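You operate a simulated robot arm through the tools that you are given. There is no shell and no other tool. Be economical: measure what you need, move in short steps, check, and stop when the job is done.

The job below is to be done with a simulated robot arm. You get a single attempt, and the scene is never put back.

## Task
Centre the foil on feeder A: both guides to 505, then zero the counter.
Fine: open the pinch before the guides move and shut it after.

It is judged by the outcome, as a careful person would: the job done as asked, and still so three seconds after it is handed in. It fails if anything else is knocked over, pushed out of place, dropped, spilled or broken.

## Robot
A 7-joint arm with a two-finger parallel gripper, fixed in place. Base frame: the origin is at the foot of the arm, x ahead of it, y to its left, z up. Readings come in m, rad, newtons and seconds.
With the tool pointing down near the work surface it reaches from about 0.12 to 0.64 m from the base axis. Its first joint turns from -1.152 to 1.152 rad. Payload 2.4 kg.
Tool frame: the origin (TCP) lies between the finger pads and is the grasp point; the fingertips stand 0.03 m ahead of it; z points along the fingers, y is the line along which they close. The gripper opens to 0.094 m. The fingers are 0.028 m wide and 0.01 m thick; the gripper's body (0.05 by 0.096 m) begins 0.055 m behind the TCP.
Orientation is that of the tool frame in the base frame, as a unit quaternion [w, x, y, z]. With the fingers straight down and closing along the base's y, the tool's x points along the base's -x, its y along +y and its z along -z.

## Interface
- The arm moves only by the tool servo_tool. Its argument "rows" is a list of rows, each a list of 3 entries, a list of its own where there are three numbers: the shift along the base's x, y, z in m, then the turn, a rotation vector about the base's x, y, z in rad, then the closure in counts, from 0 (fully open) to 255 (shut). In form: [[[dx, dy, dz], [rx, ry, rz], jaw], ...]. A call has 1 to 8 rows; each row is the pose to reach, as a shift and turn from the pose commanded when the call began. A row lasts 0.2 s, in which the tool goes at most 0.05 m and 0.15 rad; a call with a longer step from one row to the next is refused whole, and so is a gripper value outside its range. A pose out of reach is approached as far as the arm can. The call stops where the force on the tool passes 70 N (or 10 N more than at its start, if that is more) or the arm is blocked; 0.2 s more then pass. The fingers move at their own pace (about 0.153 m/s each) and stop on an object; they squeeze with about 36 N. The grip force told is the motor's: it shows also when the fingers shut on nothing. Time passes only in rows, and 0.2 s behind the last, so rows that repeat a pose let the fingers close. It gives the time, the measured TCP pose, the force on the tool (base axes), the opening and the grip force at its end, in the units of the frame above (readings bear some noise), with the torque about the TCP (base axes, N m) and any sound that the robot's microphone picked up.
- Cameras (640 x 400 px; columns grow to the right, rows downward): "scene" is fixed at [0.052, 0.4914, 1.4471]; the picture's right is [-0.57, -0.82, 0.00], its down [-0.46, 0.31, -0.83] and it looks along [0.69, -0.47, -0.55] (base axes); focal length 340 px, centre (320, 200). "wrist" rides on the gripper at [0.076, 0.014, -0.103] in the tool frame; the picture's right is [-0.18, 0.98, 0.00], its down [-0.75, -0.14, -0.64] and it looks along [-0.63, -0.12, 0.77] (tool axes); focal length 243 px, centre (320, 200). There is no depth. A picture from a camera that has moved, and an enlarged one, comes with that camera's place and axes in the base frame and with its lens.
- grab_frame(camera): a new picture of that camera. The clock stands still meanwhile.
- inspect(camera, box): a new picture of the part [left, top, right, bottom] of that camera's present view, enlarged. The clock stands still meanwhile.
- sign_off(): hands the job in; it is judged then, once.

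Work in short steps. Places have to be worked out from the pictures, the camera data and where the tool is seen: move nearer, look again, correct. Check each grasp and each placing, and mend what went wrong. You have 120 turns and 68 pictures in all, those below and enlarged ones among them. Open the gripper and draw the arm clear of the work before you hand the job in, unless the task says otherwise; then end with one line.

The tools are called after ">>>" as a command line: name --argument value ..., lists and objects as JSON in quotes. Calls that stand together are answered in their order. servo_tool: Moves the arm, as the interface text tells. Its arguments: {"type":"object","properties":{"rows":{"type":"array"}},"required":["rows"]} The other tools are called the same way: grab_frame (camera) takes a picture; inspect (camera, box) takes an enlarged picture of a part of a camera's view; sign_off () hands the job in.

At the start:

```text
t: 0.0
tool_pos: [0.3706, -0.1494, 1.2165]
tcp_rot: [0.001, 0.0, 1.0, 0.001]
ft_force: [0.4, 0.1, 0.7]
moment: [-0.01, -0.02, 0.0]
finger_gap: 0.094
finger_force: 0.0
```

scene: 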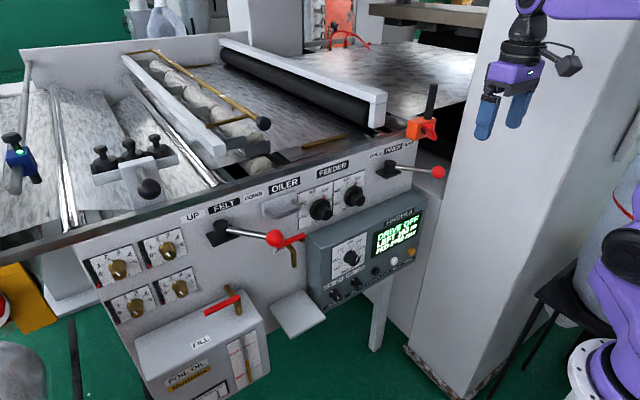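
wrist: 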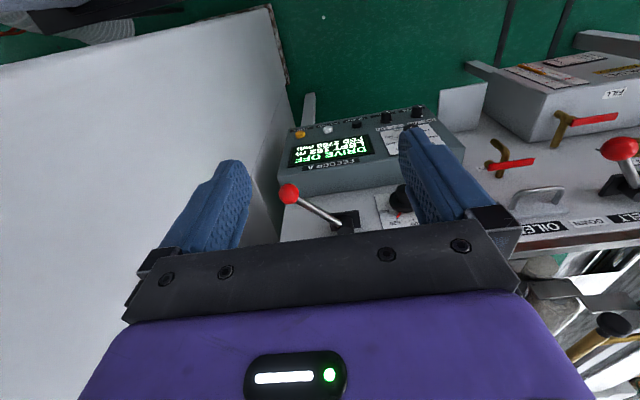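

The scene shows a press-like machine with a feeder control box (display), pinch lever(s) and knobs. I'll look closer at the control panel and levers before moving.

>>> inspect --camera "scene" --box '[300, 180, 440, 310]'

>>> inspect --camera "scene" --box '[170, 130, 450, 270]'

>>> inspect --camera "scene" --box '[70, 220, 310, 400]'

>>> inspect --camera "scene" --box '[0, 30, 300, 240]'

```text
3.08 times, centred on (370, 245) of scene
camera zoom: at [0.052, 0.4914, 1.4471], right [-0.57, -0.82, 0.0], down [-0.46, 0.31, -0.83], along [0.69, -0.47, -0.55], focal length 1045 px, centre (166, 62)
```

zoom: 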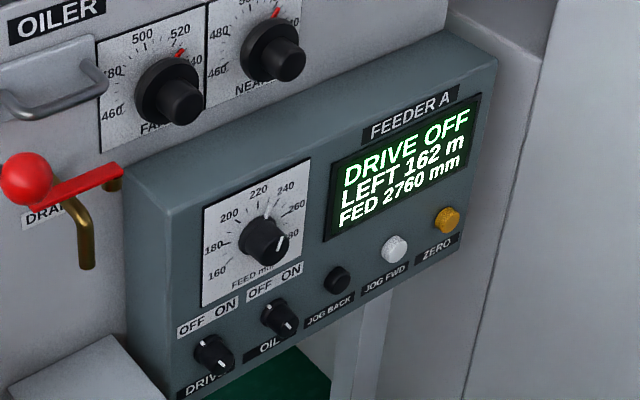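

```text
2.29 times, centred on (310, 200) of scene
camera zoom: at [0.052, 0.4914, 1.4471], right [-0.57, -0.82, 0.0], down [-0.46, 0.31, -0.83], along [0.69, -0.47, -0.55], focal length 776 px, centre (343, 200)
```

zoom: 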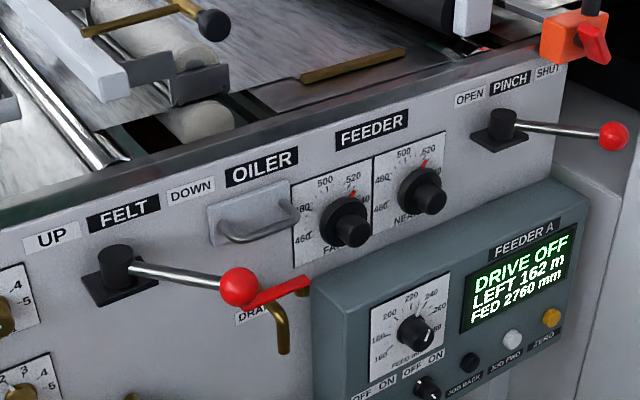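

```text
2.22 times, centred on (190, 310) of scene
camera zoom: at [0.052, 0.4914, 1.4471], right [-0.57, -0.82, 0.0], down [-0.46, 0.31, -0.83], along [0.69, -0.47, -0.55], focal length 754 px, centre (609, -44)
```

zoom: 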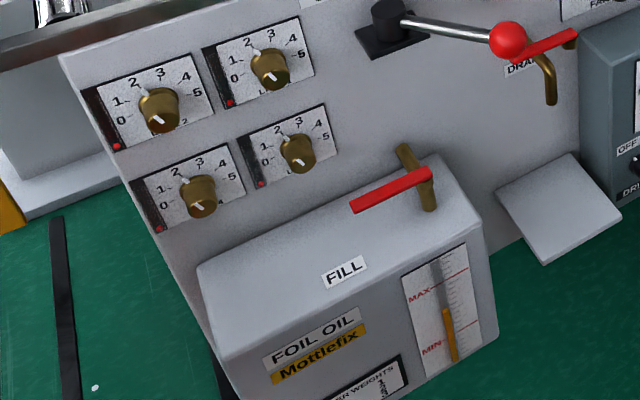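

```text
1.90 times, centred on (150, 135) of scene
camera zoom: at [0.052, 0.4914, 1.4471], right [-0.57, -0.82, 0.0], down [-0.46, 0.31, -0.83], along [0.69, -0.47, -0.55], focal length 647 px, centre (644, 324)
```

zoom: 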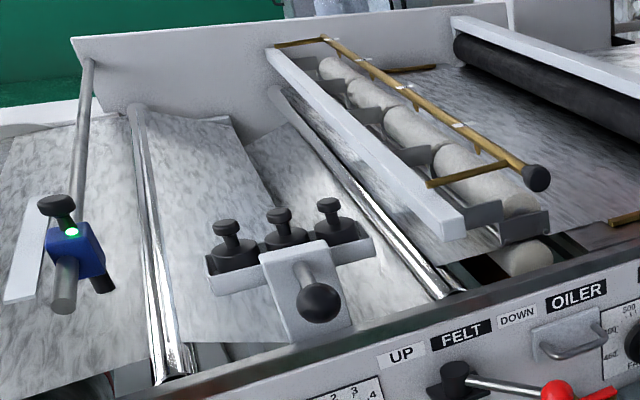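

The guides are the FAR and NEAR knobs under FEEDER. The pinch lever stands at SHUT on the right, with its ball at about (0.55, -0.24, 0.985) and its pivot at about (0.65, -0.15, 0.975). I'll tilt the tool toward the panel (+x) to see it face on.

>>> servo_tool --rows '[[[0.0, 0.01, 0], [0, -0.14, 0], 0], [[0.0, 0.02, 0], [0, -0.28, 0], 0], [[0.0, 0.03, 0], [0, -0.42, 0], 0], [[0.0, 0.04, 0], [0, -0.56, 0], 0], [[0.0, 0.05, 0], [0, -0.7, 0], 0], [[0.0, 0.06, 0], [0, -0.8, 0], 0]]'

>>> grab_frame --camera "wrist"

>>> grab_frame --camera "scene"

```text
t: 1.4
tool_pos: [0.3709, -0.0899, 1.2162]
tcp_rot: [0.391, 0.0, 0.92, 0.0]
ft_force: [0.8, -0.3, -0.4]
moment: [-0.03, 0.0, 0.05]
finger_gap: 0.0942
finger_force: 0.1
```

```text
61 pictures are left
camera wrist: at [0.2437, -0.0741, 1.2348], right [0.13, 0.98, 0.13], down [0.06, -0.14, 0.99], along [0.99, -0.12, -0.08], focal length 243 px, centre (320, 200)
```

wrist: 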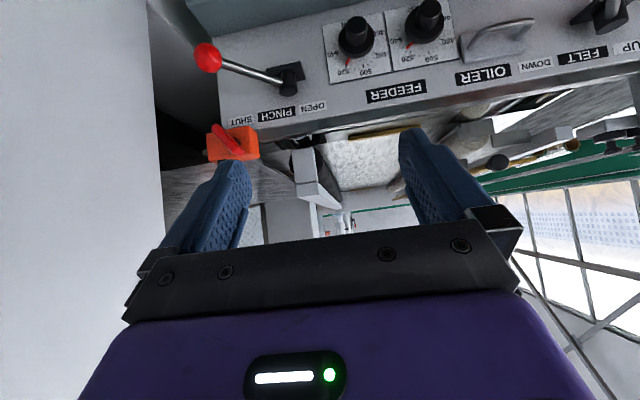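

```text
60 pictures are left
```

scene: 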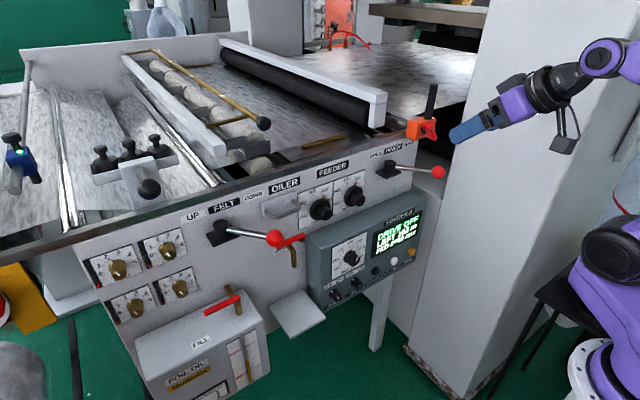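

The ball triangulates to (0.548, -0.240, 0.988) and the NEAR and FAR knobs to about (0.64, -0.02, 0.94) and (0.64, 0.09, 0.94). I'll enlarge the knobs and lever in the wrist view.

>>> inspect --camera "wrist" --box '[190, 0, 470, 140]'

>>> inspect --camera "scene" --box '[295, 150, 455, 230]'

```text
2.29 times, centred on (330, 70) of wrist
camera zoom: at [0.2437, -0.0741, 1.2348], right [0.13, 0.98, 0.13], down [0.06, -0.14, 0.99], along [0.99, -0.12, -0.08], focal length 555 px, centre (297, 497)
```

zoom: 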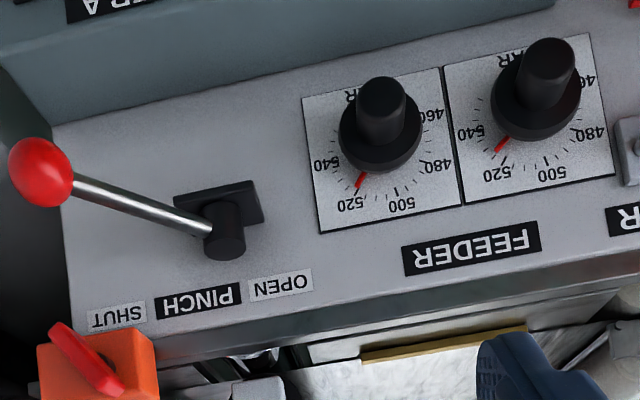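

```text
4.00 times, centred on (375, 190) of scene
camera zoom: at [0.052, 0.4914, 1.4471], right [-0.57, -0.82, 0.0], down [-0.46, 0.31, -0.83], along [0.69, -0.47, -0.55], focal length 1358 px, centre (100, 240)
```

zoom: 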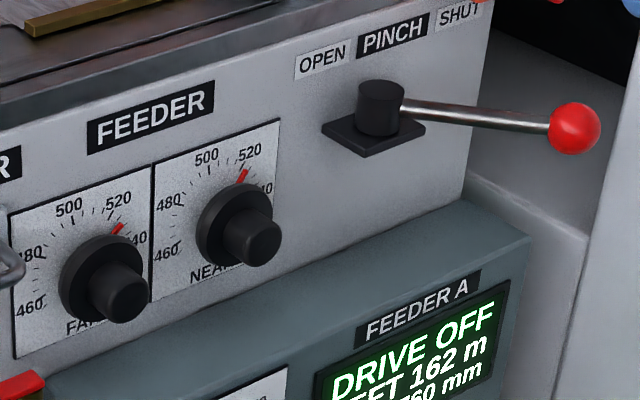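

The pinch lever swings about a vertical pivot, from SHUT on the right to OPEN on the left. I'll point the tool down again above its ball, straddle the ball and sweep it along the arc toward +y.

>>> servo_tool --rows '[[[0.021, -0.02, -0.01], [0, 0.1, 0], 30], [[0.042, -0.04, -0.02], [0, 0.2, 0], 60], [[0.063, -0.06, -0.03], [0, 0.3, 0], 60], [[0.084, -0.08, -0.045], [0, 0.4, 0], 60], [[0.106, -0.1, -0.06], [0, 0.5, 0], 60], [[0.128, -0.12, -0.08], [0, 0.6, 0], 60], [[0.15, -0.14, -0.1], [0, 0.7, 0], 60], [[0.17, -0.16, -0.117], [0, 0.8, 0], 60]]'

>>> grab_frame --camera "wrist"

>>> grab_frame --camera "scene"

```text
t: 3.2
tool_pos: [0.5403, -0.2512, 1.0988]
tcp_rot: [0.0, 0.0, 1.0, 0.001]
ft_force: [-0.2, 0.1, -1.0]
moment: [0.01, 0.03, 0.04]
finger_gap: 0.0719
finger_force: 0.0
```

```text
57 pictures are left
camera wrist: at [0.4641, -0.2357, 1.2029], right [0.18, 0.98, 0.0], down [0.75, -0.14, 0.64], along [0.63, -0.12, -0.77], focal length 243 px, centre (320, 200)
```

wrist: 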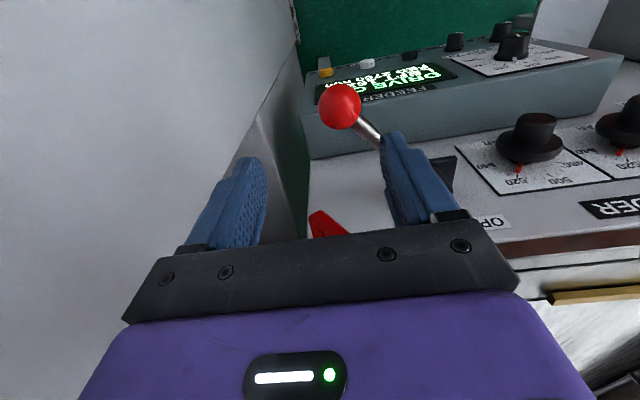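

```text
56 pictures are left
```

scene: 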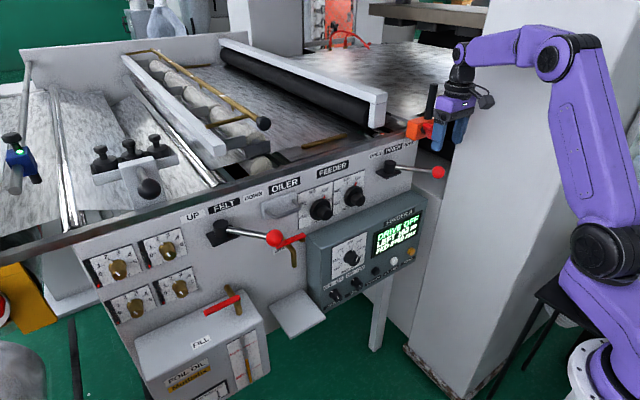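

The ball is at about (0.543, -0.235, 0.988), between the fingers' y extents. I lower over it with the gap at 72 mm.

>>> servo_tool --rows '[[[0, 0.014, -0.03], [0, 0, 0], 60], [[0, 0.014, -0.06], [0, 0, 0], 60], [[0, 0.014, -0.085], [0, 0, 0], 60], [[0, 0.014, -0.11], [0, 0, 0], 60]]'

>>> grab_frame --camera "wrist"

```text
t: 4.0
tool_pos: [0.5472, -0.2353, 1.0377]
tcp_rot: [0.017, -0.003, 1.0, -0.005]
ft_force: [1.3, -0.6, 9.6]
moment: [-0.11, -0.18, 0.01]
finger_gap: 0.0719
finger_force: 0.1
stopped in row 3: the force on the tool passed its limit at 98 N (the readings are from after the stop); the commanded pose is now the measured one
```

```text
55 pictures are left
camera wrist: at [0.4677, -0.2189, 1.1393], right [0.18, 0.98, 0.0], down [0.73, -0.13, 0.67], along [0.66, -0.12, -0.74], focal length 243 px, centre (320, 200)
```

wrist: 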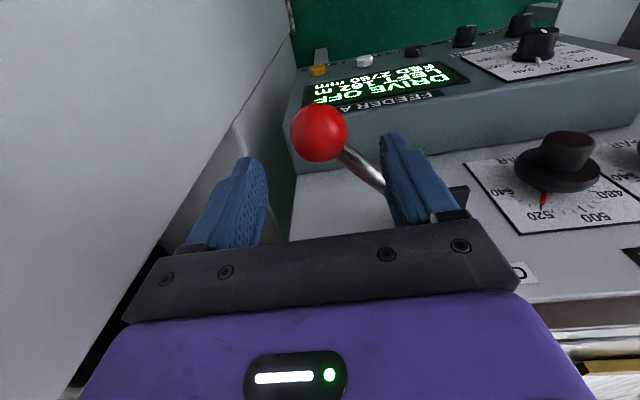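

Contact came early. The moment puts it near the front edge of the gripper body, probably the red handle of the orange clamp, not the lever. I back straight up and away, then check.

>>> servo_tool --rows '[[[-0.005, 0, 0.02], [0, 0, 0], 60], [[-0.01, 0, 0.05], [0, 0, 0], 60], [[-0.05, 0, 0.07], [0, 0, 0], 60], [[-0.1, 0, 0.07], [0, 0, 0], 60]]'

>>> inspect --camera "scene" --box '[380, 70, 480, 190]'

>>> grab_frame --camera "wrist"

```text
t: 5.0
tool_pos: [0.4461, -0.235, 1.1053]
tcp_rot: [0.014, -0.004, 1.0, -0.004]
ft_force: [0.1, -0.1, -0.3]
moment: [-0.05, -0.03, 0.0]
finger_gap: 0.0719
finger_force: 0.1
```

```text
3.33 times, centred on (430, 130) of scene
camera zoom: at [0.052, 0.4914, 1.4471], right [-0.57, -0.82, 0.0], down [-0.46, 0.31, -0.83], along [0.69, -0.47, -0.55], focal length 1132 px, centre (-47, 433)
```

zoom: 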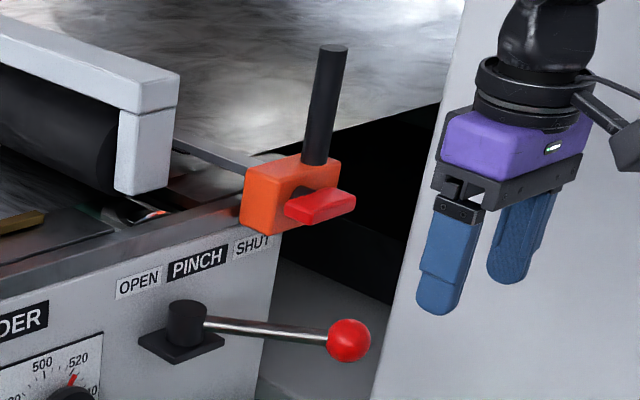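

```text
53 pictures are left
camera wrist: at [0.3669, -0.2195, 1.2084], right [0.18, 0.98, 0.0], down [0.74, -0.13, 0.66], along [0.65, -0.12, -0.75], focal length 243 px, centre (320, 200)
```

wrist: 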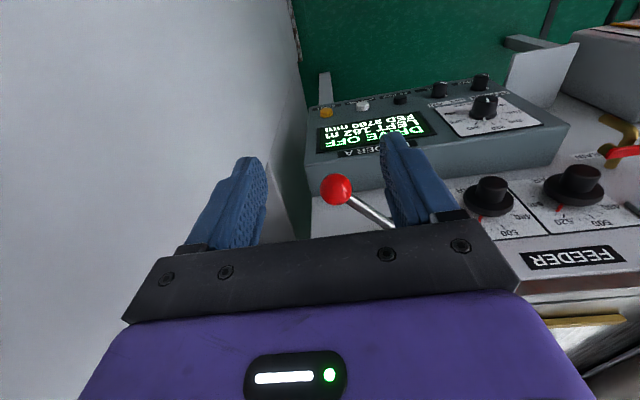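

The red handle on the orange clamp now looks flatter than in the first pictures, so I seem to have turned it. I go back to the earlier tilted viewpoint to compare it exactly.

>>> servo_tool --rows '[[[-0.01, 0.02, 0.015], [0, -0.11, 0], 60], [[-0.02, 0.04, 0.03], [0, -0.22, 0], 60], [[-0.03, 0.06, 0.045], [0, -0.33, 0], 60], [[-0.04, 0.08, 0.06], [0, -0.44, 0], 60], [[-0.05, 0.1, 0.075], [0, -0.55, 0], 60], [[-0.06, 0.12, 0.09], [0, -0.66, 0], 60], [[-0.07, 0.135, 0.1], [0, -0.75, 0], 60], [[-0.075, 0.145, 0.111], [0, -0.83, 0], 60]]'

>>> inspect --camera "wrist" --box '[190, 0, 470, 140]'

>>> inspect --camera "wrist" --box '[190, 100, 290, 180]'

>>> inspect --camera "scene" --box '[170, 130, 450, 270]'

```text
t: 6.8
tool_pos: [0.3705, -0.0897, 1.2162]
tcp_rot: [0.417, -0.001, 0.909, -0.005]
ft_force: [-1.0, -0.2, -0.1]
moment: [-0.01, 0.0, 0.0]
finger_gap: 0.0716
finger_force: 0.1
```

```text
2.29 times, centred on (330, 70) of wrist
camera zoom: at [0.2429, -0.0738, 1.2276], right [0.12, 0.98, 0.13], down [0.01, -0.13, 0.99], along [0.99, -0.12, -0.02], focal length 555 px, centre (297, 497)
```

zoom: 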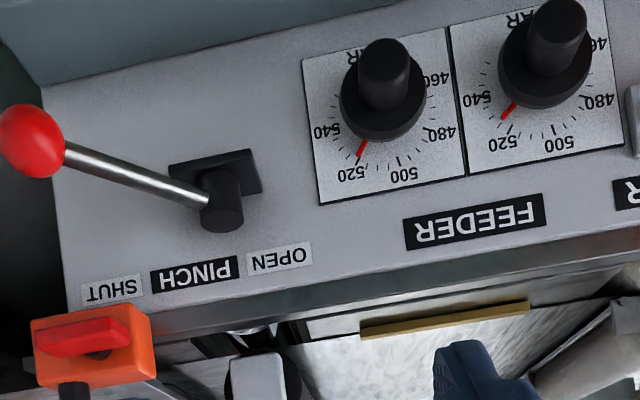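

```text
5.00 times, centred on (240, 140) of wrist
camera zoom: at [0.2429, -0.0738, 1.2276], right [0.12, 0.98, 0.13], down [0.01, -0.13, 0.99], along [0.99, -0.12, -0.02], focal length 1213 px, centre (720, 500)
```

zoom: 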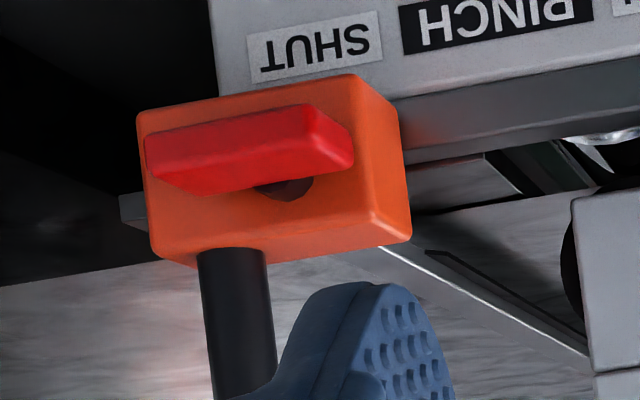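

```text
2.29 times, centred on (310, 200) of scene
camera zoom: at [0.052, 0.4914, 1.4471], right [-0.57, -0.82, 0.0], down [-0.46, 0.31, -0.83], along [0.69, -0.47, -0.55], focal length 776 px, centre (343, 200)
```

zoom: 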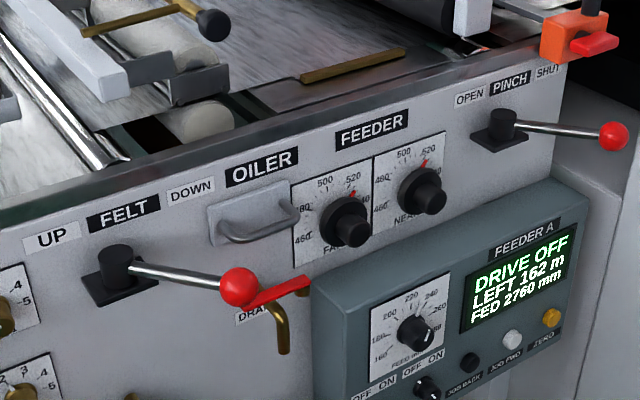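

The red handle on the orange clamp did turn. It originally pointed about 45° down toward -y, and my gripper's underside pressed its short end flat. I'll put it back first. Enlarged views will give me its geometry.

>>> inspect --camera "scene" --box '[400, 105, 464, 145]'

>>> servo_tool --rows '[[[0.02, -0.03, 0], [0, 0.0, 0], 255], [[0.03, -0.06, 0], [0, 0.0, 0], 255], [[0.04, -0.09, 0], [0, 0.0, 0], 255], [[0.05, -0.12, 0], [0, 0.0, 0], 255]]'

>>> grab_frame --camera "wrist"

```text
10.00 times, centred on (432, 125) of scene
camera zoom: at [0.052, 0.4914, 1.4471], right [-0.57, -0.82, 0.0], down [-0.46, 0.31, -0.83], along [0.69, -0.47, -0.55], focal length 3395 px, centre (-800, 950)
```

zoom: 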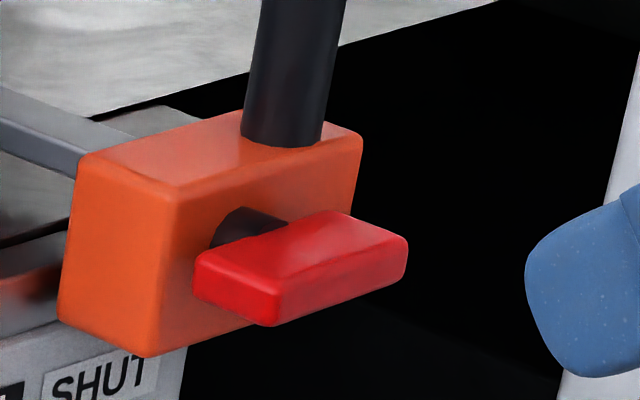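

```text
t: 7.8
tool_pos: [0.4225, -0.2096, 1.2169]
tcp_rot: [0.415, -0.002, 0.91, -0.004]
ft_force: [-0.1, -0.7, 0.2]
moment: [-0.01, 0.01, -0.02]
finger_gap: 0.0
finger_force: 32.7
```

```text
48 pictures are left
camera wrist: at [0.2944, -0.1943, 1.2282], right [0.12, 0.98, 0.13], down [0.01, -0.13, 0.99], along [0.99, -0.12, -0.02], focal length 243 px, centre (320, 200)
```

wrist: 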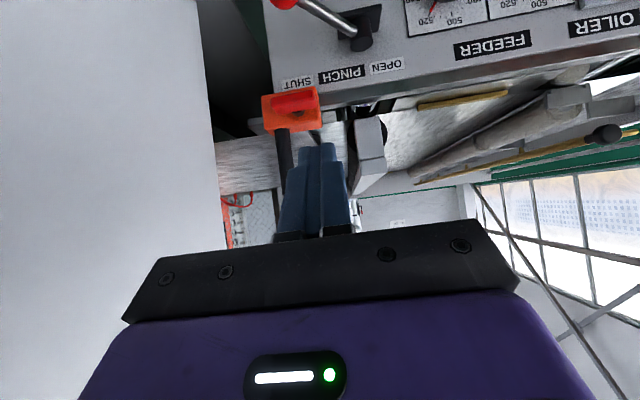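

Handle geometry: the bar is horizontal at z≈1.088, x≈0.59–0.62, y −0.285…−0.22, and pivots at about y −0.245. I'll bring the closed fingertips above its −y end with a slight tilt, keeping clear of the black post.

>>> servo_tool --rows '[[[0.02, -0.015, 0.0], [0, 0.08, 0], 255], [[0.05, -0.03, 0.0], [0, 0.16, 0], 255], [[0.08, -0.045, 0.0], [0, 0.24, 0], 255], [[0.11, -0.06, -0.01], [0, 0.32, 0], 255], [[0.135, -0.066, -0.02], [0, 0.4, 0], 255], [[0.155, -0.066, -0.035], [0, 0.48, 0], 255], [[0.164, -0.066, -0.056], [0, 0.556, 0], 255]]'

>>> inspect --camera "scene" --box '[390, 75, 486, 135]'

>>> grab_frame --camera "wrist"

```text
t: 9.4
tool_pos: [0.5846, -0.276, 1.1607]
tcp_rot: [0.15, -0.003, 0.989, -0.004]
ft_force: [0.4, 1.0, -0.2]
moment: [0.02, 0.01, -0.01]
finger_gap: 0.0
finger_force: 33.1
```

```text
6.67 times, centred on (438, 105) of scene
camera zoom: at [0.052, 0.4914, 1.4471], right [-0.57, -0.82, 0.0], down [-0.46, 0.31, -0.83], along [0.69, -0.47, -0.55], focal length 2264 px, centre (-467, 833)
```

zoom: 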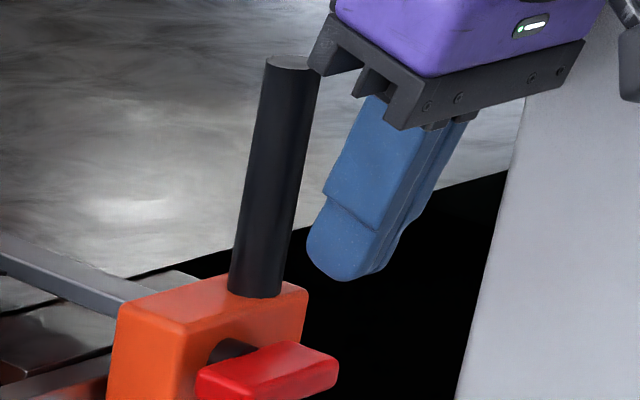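

```text
46 pictures are left
camera wrist: at [0.4818, -0.2601, 1.2386], right [0.17, 0.98, 0.05], down [0.53, -0.13, 0.84], along [0.83, -0.12, -0.55], focal length 243 px, centre (320, 200)
```

wrist: 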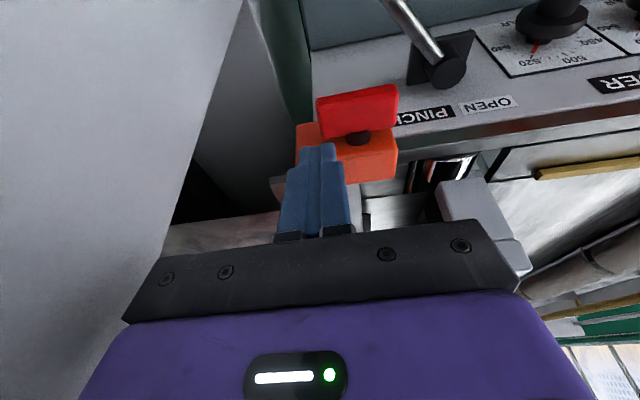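

The fingertips are at about (0.593, -0.276, 1.132). The refined view has the bar at y -0.273…-0.219, pivoting near its middle at -0.245. I press down on its −y end in small steps and check the angle.

>>> servo_tool --rows '[[[0.01, -0.002, -0.015], [0, 0, 0], 255], [[0.01, -0.002, -0.03], [0, 0, 0], 255], [[0.01, -0.002, -0.038], [0, 0, 0], 255], [[0.01, -0.002, -0.044], [0, 0, 0], 255], [[0.01, -0.002, -0.05], [0, 0, 0], 255]]'

>>> inspect --camera "scene" --box '[400, 95, 464, 145]'

```text
t: 10.6
tool_pos: [0.595, -0.278, 1.1109]
tcp_rot: [0.149, -0.003, 0.989, -0.004]
ft_force: [-0.2, 0.6, 0.4]
moment: [0.0, 0.04, 0.01]
finger_gap: 0.0001
finger_force: 33.2
```

```text
8.00 times, centred on (432, 120) of scene
camera zoom: at [0.052, 0.4914, 1.4471], right [-0.57, -0.82, 0.0], down [-0.46, 0.31, -0.83], along [0.69, -0.47, -0.55], focal length 2716 px, centre (-576, 840)
```

zoom: 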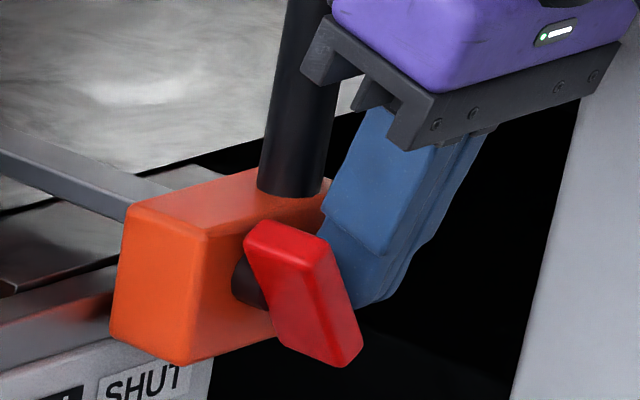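

The handle has swung down. I lift away and compare it with the original view.

>>> servo_tool --rows '[[[-0.002, -0.004, 0.03], [0, 0, 0], 255], [[-0.02, 0.0, 0.06], [0, 0, 0], 255], [[-0.06, 0.0, 0.08], [0, 0, 0], 255], [[-0.1, 0.0, 0.09], [0, 0, 0], 255]]'

>>> inspect --camera "scene" --box '[170, 130, 450, 270]'

>>> grab_frame --camera "wrist"

```text
t: 11.6
tool_pos: [0.4951, -0.2785, 1.2017]
tcp_rot: [0.151, -0.003, 0.989, -0.004]
ft_force: [0.4, -0.3, 0.2]
moment: [-0.01, -0.03, -0.01]
finger_gap: 0.0
finger_force: 32.8
```

```text
2.29 times, centred on (310, 200) of scene
camera zoom: at [0.0519, 0.4914, 1.4471], right [-0.57, -0.82, 0.0], down [-0.46, 0.31, -0.83], along [0.69, -0.47, -0.55], focal length 776 px, centre (343, 200)
```

zoom: 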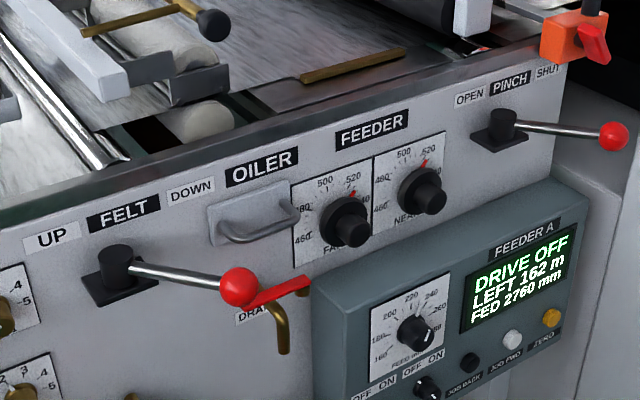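

```text
43 pictures are left
camera wrist: at [0.3924, -0.2623, 1.2781], right [0.17, 0.98, 0.05], down [0.53, -0.13, 0.84], along [0.83, -0.12, -0.54], focal length 243 px, centre (320, 200)
```

wrist: 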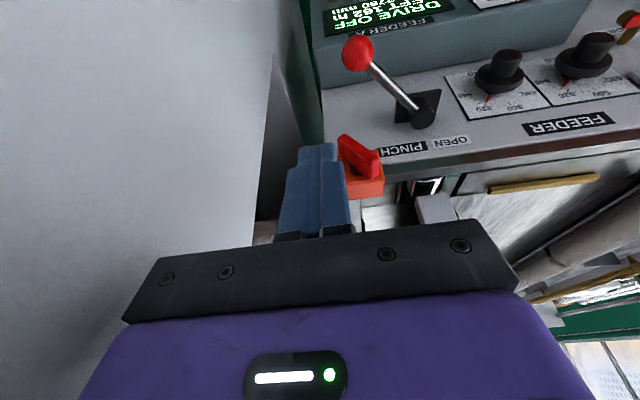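

The handle matches its original 45° attitude. Now for the pinch lever: this time I go in below the clamp, with closed fingers tilted so the body stays well back. I start on the −y side of the ball and will push it along its arc.

>>> servo_tool --rows '[[[0, 0.0, -0.04], [0, -0.1, 0], 255], [[0, 0.0, -0.08], [0, -0.2, 0], 255], [[0, 0.0, -0.12], [0, -0.3, 0], 255], [[0, 0.0, -0.165], [0, -0.3, 0], 255], [[0, 0.0, -0.212], [0, -0.3, 0], 255], [[0.025, 0.0, -0.212], [0, -0.3, 0], 255], [[0.048, 0.0, -0.212], [0, -0.3, 0], 255]]'

>>> grab_frame --camera "wrist"

>>> inspect --camera "scene" --box '[370, 90, 498, 190]'

```text
t: 13.2
tool_pos: [0.5441, -0.2777, 0.9898]
tcp_rot: [0.295, -0.001, 0.955, -0.006]
ft_force: [-0.3, -0.3, -0.6]
moment: [0.02, 0.01, -0.01]
finger_gap: 0.0
finger_force: 32.9
```

```text
42 pictures are left
camera wrist: at [0.4228, -0.2619, 1.0322], right [0.15, 0.98, 0.09], down [0.26, -0.13, 0.96], along [0.95, -0.12, -0.27], focal length 243 px, centre (320, 200)
```

wrist: 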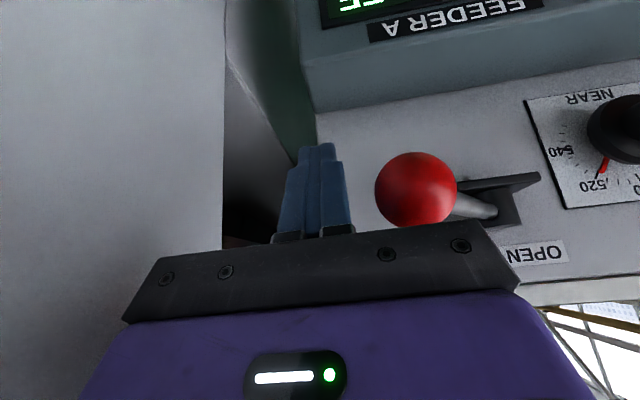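

```text
4.00 times, centred on (434, 140) of scene
camera zoom: at [0.052, 0.4914, 1.4471], right [-0.57, -0.82, 0.0], down [-0.46, 0.31, -0.83], along [0.69, -0.47, -0.55], focal length 1358 px, centre (-136, 440)
```

zoom: 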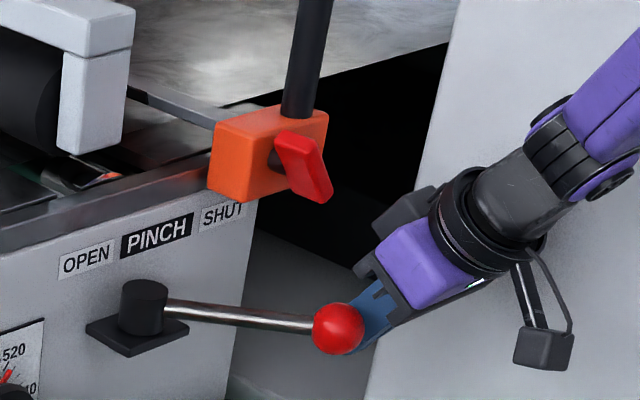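

The ball is at (0.545, −0.229, 0.995) with a radius of about 0.02, just left of my fingers. I push it along its arc toward +y.

>>> servo_tool --rows '[[[0, 0.018, 0], [0, 0, 0], 255], [[-0.013, 0.043, 0], [0, 0, 0], 255], [[-0.022, 0.0695, 0], [0, 0, 0], 255], [[-0.0246, 0.0965, 0], [0, 0, 0], 255], [[-0.022, 0.124, 0], [0, 0, 0], 255], [[-0.013, 0.15, 0], [0, 0, 0], 255]]'

>>> grab_frame --camera "wrist"

>>> inspect --camera "scene" --box '[290, 110, 450, 235]'

```text
t: 14.6
tool_pos: [0.5296, -0.1293, 0.989]
tcp_rot: [0.295, 0.002, 0.955, -0.005]
ft_force: [-9.0, -13.2, 2.0]
moment: [0.16, -0.11, -0.02]
finger_gap: 0.0002
finger_force: 33.1
```

```text
40 pictures are left
camera wrist: at [0.4085, -0.1127, 1.0318], right [0.15, 0.98, 0.1], down [0.26, -0.13, 0.96], along [0.95, -0.12, -0.27], focal length 243 px, centre (320, 200)
```

wrist: 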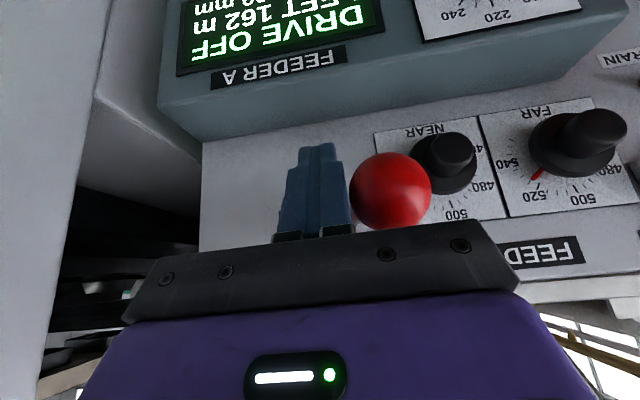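

```text
3.20 times, centred on (370, 172) of scene
camera zoom: at [0.0517, 0.491, 1.4473], right [-0.57, -0.82, 0.0], down [-0.45, 0.31, -0.83], along [0.69, -0.47, -0.55], focal length 1086 px, centre (160, 288)
```

zoom: 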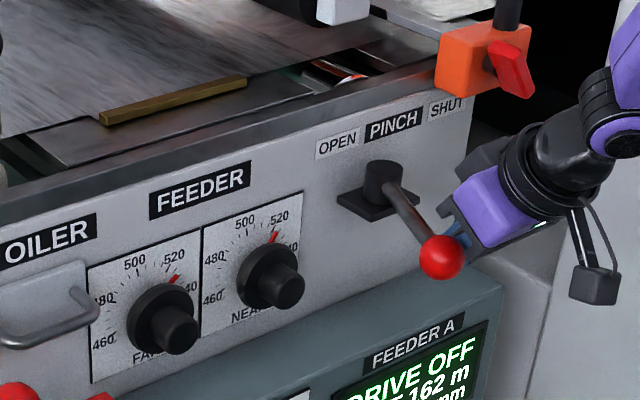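

The lever follows with about 15 N. I continue to the mirrored end position and a bit further to feel for the stop.

>>> servo_tool --rows '[[[0.006, 0.012, 0], [0, 0, 0], 255], [[0.013, 0.024, 0], [0, 0, 0], 255], [[0.019, 0.033, 0], [0, 0, 0], 255]]'

>>> grab_frame --camera "wrist"

```text
t: 15.4
tool_pos: [0.5452, -0.1044, 0.9869]
tcp_rot: [0.29, 0.007, 0.957, -0.012]
ft_force: [-41.5, -29.3, 2.9]
moment: [0.38, -0.47, 0.26]
finger_gap: 0.0001
finger_force: 33.0
```

```text
38 pictures are left
camera wrist: at [0.4239, -0.086, 1.0311], right [0.17, 0.98, 0.09], down [0.27, -0.13, 0.95], along [0.95, -0.14, -0.28], focal length 243 px, centre (320, 200)
```

wrist: 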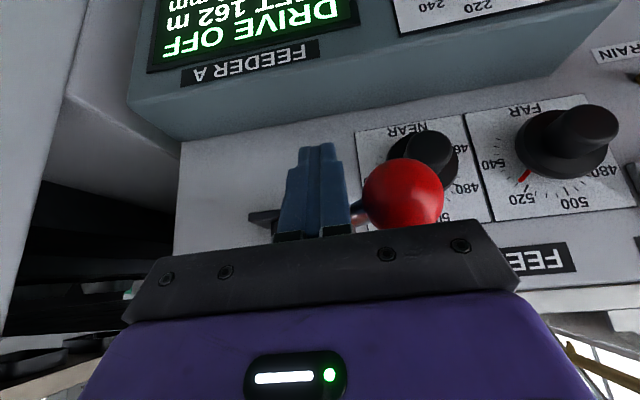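

The force rose to about 50 N, so the lever is against its OPEN stop. I retreat and level the tool toward the panel.

>>> servo_tool --rows '[[[-0.02, -0.02, 0], [0, 0, 0], 255], [[-0.06, -0.02, 0], [0, -0.12, 0], 255], [[-0.1, -0.02, 0], [0, -0.26, 0], 200], [[-0.13, -0.01, 0], [0, -0.4, 0], 100], [[-0.14, 0.0, 0], [0, -0.54, 0], 0], [[-0.14, 0.01, 0], [0, -0.68, 0], 0], [[-0.14, 0.02, 0], [0, -0.82, 0], 0], [[-0.14, 0.03, 0], [0, -0.96, 0], 0]]'

>>> grab_frame --camera "wrist"

>>> inspect --camera "scene" --box '[290, 110, 450, 235]'

```text
t: 15.9
tool_pos: [0.5231, -0.1, 0.9946]
tcp_rot: [0.331, -0.022, 0.943, -0.004]
ft_force: [-0.4, -9.8, 0.4]
moment: [0.09, -0.01, -0.06]
finger_gap: 0.0002
finger_force: 33.1
stopped in row 2: the force on the tool passed its limit at 96 N (the readings are from after the stop); the commanded pose is now the measured one
```

```text
37 pictures are left
camera wrist: at [0.3997, -0.0885, 1.0286], right [0.1, 0.99, 0.09], down [0.19, -0.11, 0.97], along [0.98, -0.08, -0.2], focal length 243 px, centre (320, 200)
```

wrist: 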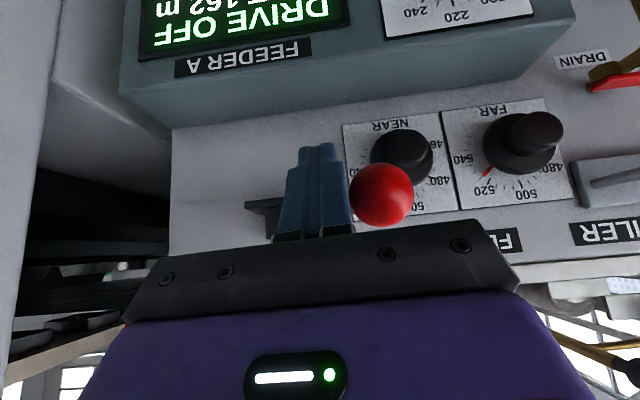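

```text
3.20 times, centred on (370, 172) of scene
camera zoom: at [0.0519, 0.4911, 1.4473], right [-0.57, -0.82, 0.0], down [-0.46, 0.31, -0.83], along [0.69, -0.47, -0.55], focal length 1086 px, centre (160, 288)
```

zoom: 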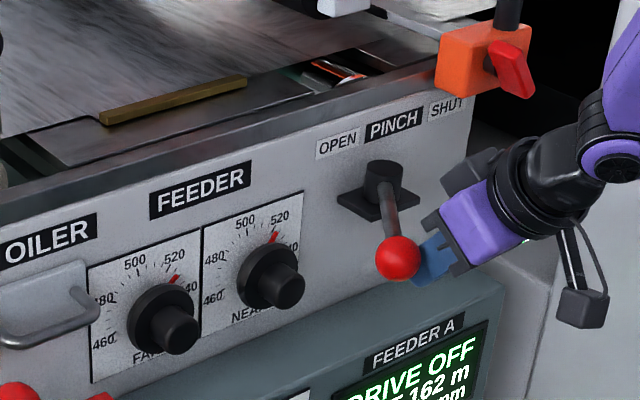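

The retreat stopped on a force spike although the lever stays at OPEN (ball about y −0.064). I ease off in small steps to find the free direction.

>>> servo_tool --rows '[[[-0.004, -0.003, 0], [0, 0, 0], 255], [[-0.008, -0.006, 0], [0, 0, 0], 255]]'

```text
t: 16.5
tool_pos: [0.5155, -0.1026, 0.9938]
tcp_rot: [0.33, -0.026, 0.944, -0.001]
ft_force: [-0.4, 0.5, -1.1]
moment: [0.01, 0.02, -0.03]
finger_gap: 0.0002
finger_force: 33.2
```

The tool is free now. I continue the retreat and level out, then look again.

>>> servo_tool --rows '[[[-0.02, 0, 0], [0, 0, 0], 255], [[-0.05, 0, 0], [0, -0.1, 0], 255], [[-0.08, 0.01, -0.01], [0, -0.24, 0], 200], [[-0.1, 0.02, -0.02], [0, -0.38, 0], 100], [[-0.1, 0.04, -0.03], [0, -0.52, 0], 0], [[-0.1, 0.06, -0.04], [0, -0.66, 0], 0], [[-0.1, 0.08, -0.05], [0, -0.8, 0], 0], [[-0.1, 0.08, -0.055], [0, -0.897, 0], 0]]'

>>> grab_frame --camera "wrist"

>>> inspect --camera "scene" --box '[290, 110, 450, 235]'

```text
t: 18.3
tool_pos: [0.4912, -0.1051, 1.0044]
tcp_rot: [0.701, -0.02, 0.712, 0.01]
ft_force: [-38.9, 14.1, 11.2]
moment: [0.71, -0.17, 2.25]
finger_gap: 0.094
finger_force: 0.1
out of reach, approached as far as the arm can: row 5, 6, 7, 8
```

```text
35 pictures are left
camera wrist: at [0.3882, -0.0947, 0.9321], right [-0.04, 0.98, 0.17], down [-0.62, -0.16, 0.77], along [0.78, -0.08, 0.62], focal length 243 px, centre (320, 200)
```

wrist: 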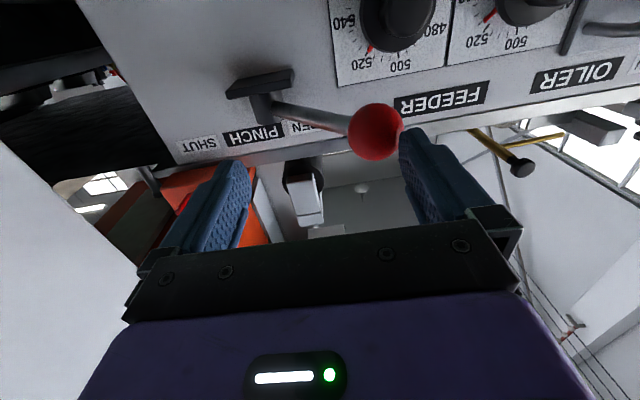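

```text
3.20 times, centred on (370, 172) of scene
camera zoom: at [0.0505, 0.4919, 1.447], right [-0.57, -0.82, 0.0], down [-0.45, 0.31, -0.83], along [0.69, -0.47, -0.55], focal length 1086 px, centre (160, 288)
```

zoom: 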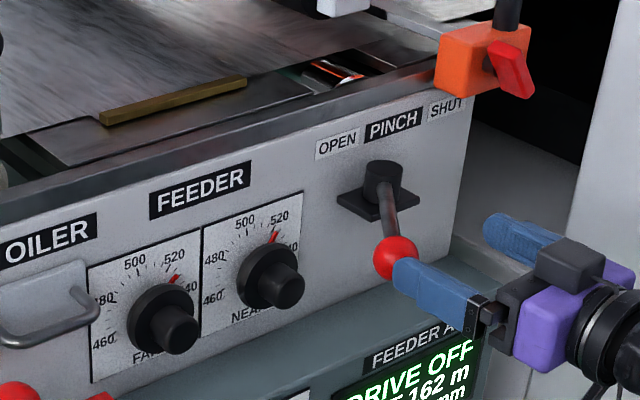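

A fully level tool this close to the base is out of reach, and the left finger now presses on the ball (39 N). I take back some tilt and move away.

>>> servo_tool --rows '[[[0, -0.03, 0.01], [0, 0.14, 0], 0], [[0, -0.06, 0.03], [0, 0.28, 0], 0], [[0, -0.08, 0.05], [0, 0.42, 0], 0], [[0, -0.08, 0.06], [0, 0.56, 0], 0], [[0, -0.08, 0.06], [0, 0.7, 0], 0]]'

>>> inspect --camera "scene" --box '[290, 70, 540, 235]'

```text
t: 18.7
tool_pos: [0.4942, -0.105, 1.0065]
tcp_rot: [0.681, -0.034, 0.732, 0.011]
ft_force: [-15.4, 4.5, 2.9]
moment: [0.2, -0.02, 0.89]
finger_gap: 0.094
finger_force: 0.0
stopped in row 1: the force on the tool passed its limit at 82 N (the readings are from after the stop); the commanded pose is now the measured one
```

```text
2.42 times, centred on (415, 152) of scene
camera zoom: at [0.0515, 0.4916, 1.4471], right [-0.57, -0.82, 0.0], down [-0.45, 0.31, -0.83], along [0.69, -0.47, -0.55], focal length 823 px, centre (90, 315)
```

zoom: 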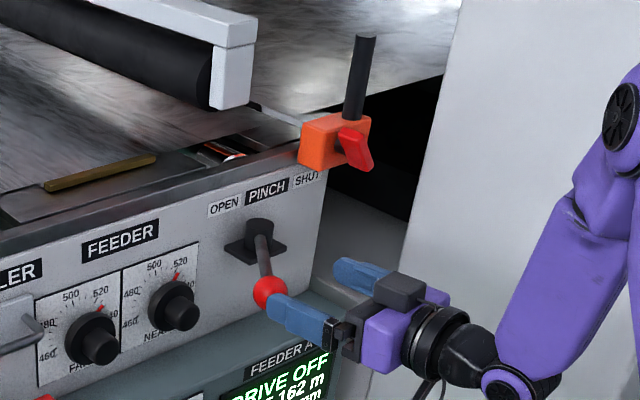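

I'm now commanded at the measured pose. I back off a few mm, go straight up above the ball, and reduce the tilt there.

>>> servo_tool --rows '[[[-0.006, 0.0, 0.005], [0, 0, 0], 0], [[-0.01, 0.0, 0.03], [0, 0.03, 0], 0], [[-0.01, 0.0, 0.07], [0, 0.13, 0], 0], [[-0.02, 0.0, 0.11], [0, 0.25, 0], 0], [[-0.04, 0.0, 0.14], [0, 0.38, 0], 0]]'

>>> grab_frame --camera "scene"

```text
t: 19.9
tool_pos: [0.4543, -0.1067, 1.1446]
tcp_rot: [0.53, -0.03, 0.848, 0.014]
ft_force: [-0.1, 0.4, -0.6]
moment: [-0.02, 0.01, -0.03]
finger_gap: 0.0938
finger_force: 0.1
```

```text
32 pictures are left
```

scene: 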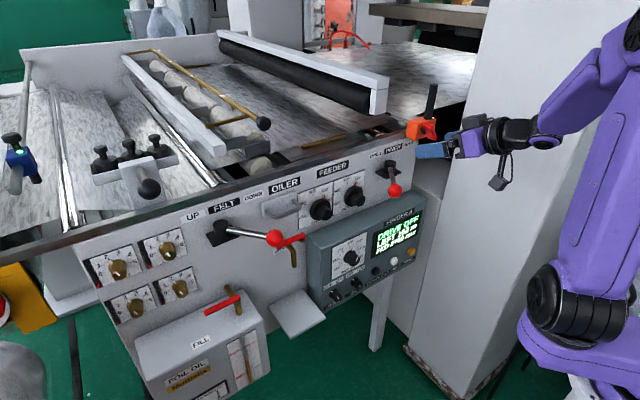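

The pinch roller is up and the lever rests at OPEN. Before going to the knobs I take a close look at both dials.

>>> inspect --camera "scene" --box '[295, 165, 375, 230]'

>>> servo_tool --rows '[[[0.01, 0.04, 0], [0, -0.06, -0.01], 0], [[0.02, 0.08, 0], [0, -0.12, -0.02], 0], [[0.03, 0.12, 0], [0, -0.19, -0.03], 0], [[0.04, 0.16, -0.01], [0, -0.26, -0.04], 0], [[0.05, 0.18, -0.03], [0, -0.33, -0.05], 0], [[0.06, 0.195, -0.06], [0, -0.4, -0.06], 0], [[0.065, 0.195, -0.09], [0, -0.454, -0.066], 0]]'

>>> grab_frame --camera "wrist"

```text
6.15 times, centred on (335, 198) of scene
camera zoom: at [0.0519, 0.4914, 1.4471], right [-0.57, -0.82, 0.0], down [-0.46, 0.31, -0.83], along [0.69, -0.47, -0.55], focal length 2089 px, centre (228, 215)
```

zoom: 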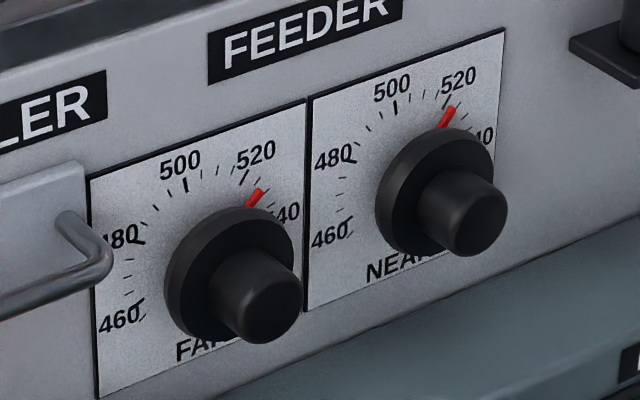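

```text
t: 21.5
tool_pos: [0.5432, 0.0477, 1.0881]
tcp_rot: [0.703, 0.012, 0.711, 0.022]
ft_force: [0.2, 0.2, -1.1]
moment: [-0.01, -0.01, 0.03]
finger_gap: 0.0941
finger_force: 0.1
out of reach, approached as far as the arm can: row 5, 6, 7
```

```text
30 pictures are left
camera wrist: at [0.4395, 0.0663, 1.0171], right [-0.01, 0.97, 0.23], down [-0.63, -0.19, 0.75], along [0.78, -0.14, 0.62], focal length 243 px, centre (320, 200)
```

wrist: 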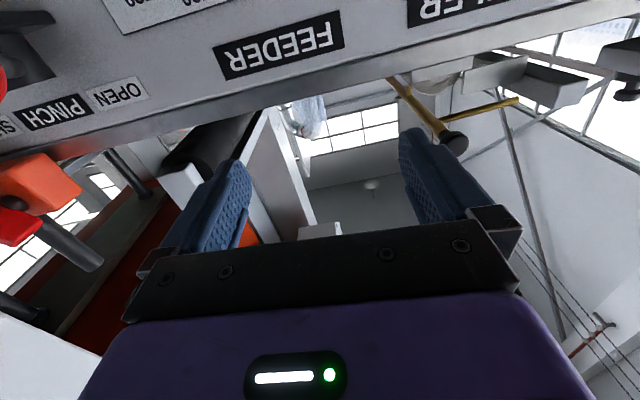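

Approaching with a level tool works only beyond about 0.54 m. The dials put 510 at the top at ≈2.7° per unit; NEAR reads ≈522 and FAR ≈526. The knob fronts are at (0.613, 0.089, 0.946) and (0.615, −0.0245, 0.946). I move forward into reach, then check the pose.

>>> servo_tool --rows '[[[0.02, 0, 0], [0, 0, 0], 0], [[0.04, 0, 0], [0, 0, 0], 0], [[0.042, 0, -0.04], [0, 0, 0], 0]]'

```text
t: 22.3
tool_pos: [0.5842, 0.0433, 1.0509]
tcp_rot: [0.703, 0.01, 0.711, 0.024]
ft_force: [0.8, 0.1, 0.3]
moment: [0.02, 0.01, 0.01]
finger_gap: 0.0939
finger_force: 0.1
out of reach, approached as far as the arm can: row 2, 3
```

All deltas were nearly met but the solver reports a limit, so a wrist joint seems to be near its stop. I test a roll about +x, the direction I want to start from, and see what is attainable.

>>> servo_tool --rows '[[[0, 0.01, -0.02], [0.13, 0, 0], 0], [[0, 0.02, -0.03], [0.26, 0, 0], 0], [[0, 0.03, -0.03], [0.39, 0, 0], 0], [[0, 0.04, -0.03], [0.52, 0, 0], 0]]'

```text
t: 23.3
tool_pos: [0.5797, 0.0509, 1.0229]
tcp_rot: [0.673, 0.187, 0.683, 0.213]
ft_force: [0.6, -0.2, 0.2]
moment: [-0.01, -0.01, 0.04]
finger_gap: 0.094
finger_force: 0.1
out of reach, approached as far as the arm can: row 1, 2, 3, 4
```

The roll was reached but y fell short, so a joint limit is being traded off. I test whether pitching the fingers slightly down frees the sideways motion.

>>> servo_tool --rows '[[[-0.005, 0.01, 0], [0, 0.1, 0], 0], [[-0.01, 0.02, 0], [0, 0.2, 0], 0], [[-0.01, 0.03, 0], [0, 0.3, 0], 0], [[-0.01, 0.038, 0], [0, 0.3, 0], 0]]'

>>> grab_frame --camera "scene"

```text
t: 24.3
tool_pos: [0.5688, 0.0605, 1.0262]
tcp_rot: [0.563, 0.218, 0.777, 0.178]
ft_force: [0.2, 0.3, -0.7]
moment: [0.02, 0.03, 0.02]
finger_gap: 0.0942
finger_force: 0.1
out of reach, approached as far as the arm can: row 1, 2, 3, 4
```

```text
29 pictures are left
```

scene: 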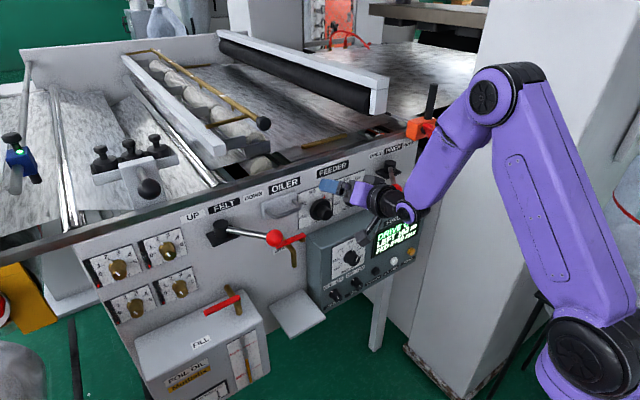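

The arm's elbow has drifted into an awkward configuration. I back off to a tool-down pose above and in front of the knobs, then tilt up from there along a cleaner path.

>>> servo_tool --rows '[[[-0.02, 0, 0.02], [-0.0386, 0.122, 0.047], 0], [[-0.04, 0, 0.04], [-0.077, 0.244, 0.094], 0], [[-0.06, 0, 0.06], [-0.116, 0.366, 0.142], 0], [[-0.08, 0, 0.08], [-0.154, 0.488, 0.189], 0], [[-0.1, 0, 0.1], [-0.193, 0.61, 0.236], 0], [[-0.12, 0, 0.12], [-0.232, 0.731, 0.283], 0], [[-0.13, 0.01, 0.14], [-0.27, 0.853, 0.33], 0], [[-0.14, 0.02, 0.15], [-0.309, 0.975, 0.378], 0]]'

>>> servo_tool --rows '[[[0, 0.01, 0], [-0.0386, 0.122, 0.047], 0], [[0, 0.02, 0], [-0.077, 0.244, 0.094], 0], [[0, 0.02, 0], [-0.077, 0.244, 0.094], 0]]'

>>> grab_frame --camera "scene"

```text
t: 26.1
tool_pos: [0.4274, 0.0807, 1.1753]
tcp_rot: [0.125, 0.048, 0.99, 0.032]
ft_force: [-0.2, 0.2, -0.6]
moment: [0.02, 0.02, 0.03]
finger_gap: 0.0936
finger_force: 0.0
out of reach, approached as far as the arm can: row 4, 5
```

```text
t: 26.9
tool_pos: [0.4278, 0.1011, 1.1763]
tcp_rot: [0.004, -0.001, 1.0, -0.005]
ft_force: [-0.1, 0.1, 0.0]
moment: [0.02, 0.0, 0.01]
finger_gap: 0.0938
finger_force: 0.0
```

```text
28 pictures are left
```

scene: 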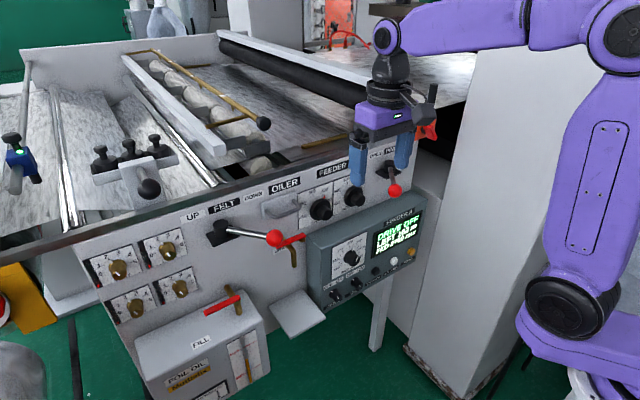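

The arm is back in a clean posture. I tilt up again from here while moving forward at FAR's y, staying above the knobs, to test what's reachable.

>>> servo_tool --rows '[[[0.016, -0.002, -0.01], [0, -0.14, 0], 0], [[0.033, -0.004, -0.02], [0, -0.28, 0], 0], [[0.05, -0.006, -0.03], [0, -0.42, 0], 0], [[0.066, -0.008, -0.04], [0, -0.56, 0], 0], [[0.083, -0.01, -0.05], [0, -0.7, 0], 0], [[0.1, -0.012, -0.06], [0, -0.84, 0], 0], [[0.116, -0.012, -0.07], [0, -0.98, 0], 0], [[0.132, -0.012, -0.08], [0, -1.12, 0], 0]]'

>>> servo_tool --rows '[[[0.01, 0, 0], [0, -0.13, 0], 0], [[0.01, 0, 0], [0, -0.26, 0], 0], [[0.01, 0, 0], [0, -0.38, 0], 0], [[0.01, 0, 0], [0, -0.45, 0], 0]]'

>>> grab_frame --camera "scene"

```text
t: 28.7
tool_pos: [0.5601, 0.0887, 1.0964]
tcp_rot: [0.536, 0.002, 0.844, -0.004]
ft_force: [0.5, -0.5, 0.0]
moment: [0.0, -0.02, 0.02]
finger_gap: 0.0941
finger_force: 0.1
```

```text
t: 29.7
tool_pos: [0.57, 0.0888, 1.0948]
tcp_rot: [0.71, 0.002, 0.704, -0.003]
ft_force: [-0.5, -0.3, 0.0]
moment: [-0.02, -0.01, 0.02]
finger_gap: 0.0943
finger_force: 0.1
```

```text
27 pictures are left
```

scene: 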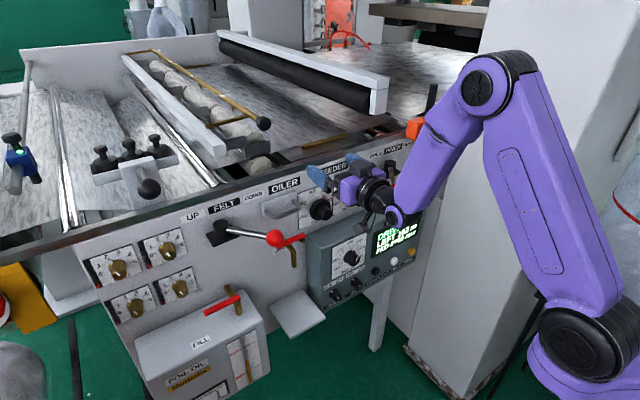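

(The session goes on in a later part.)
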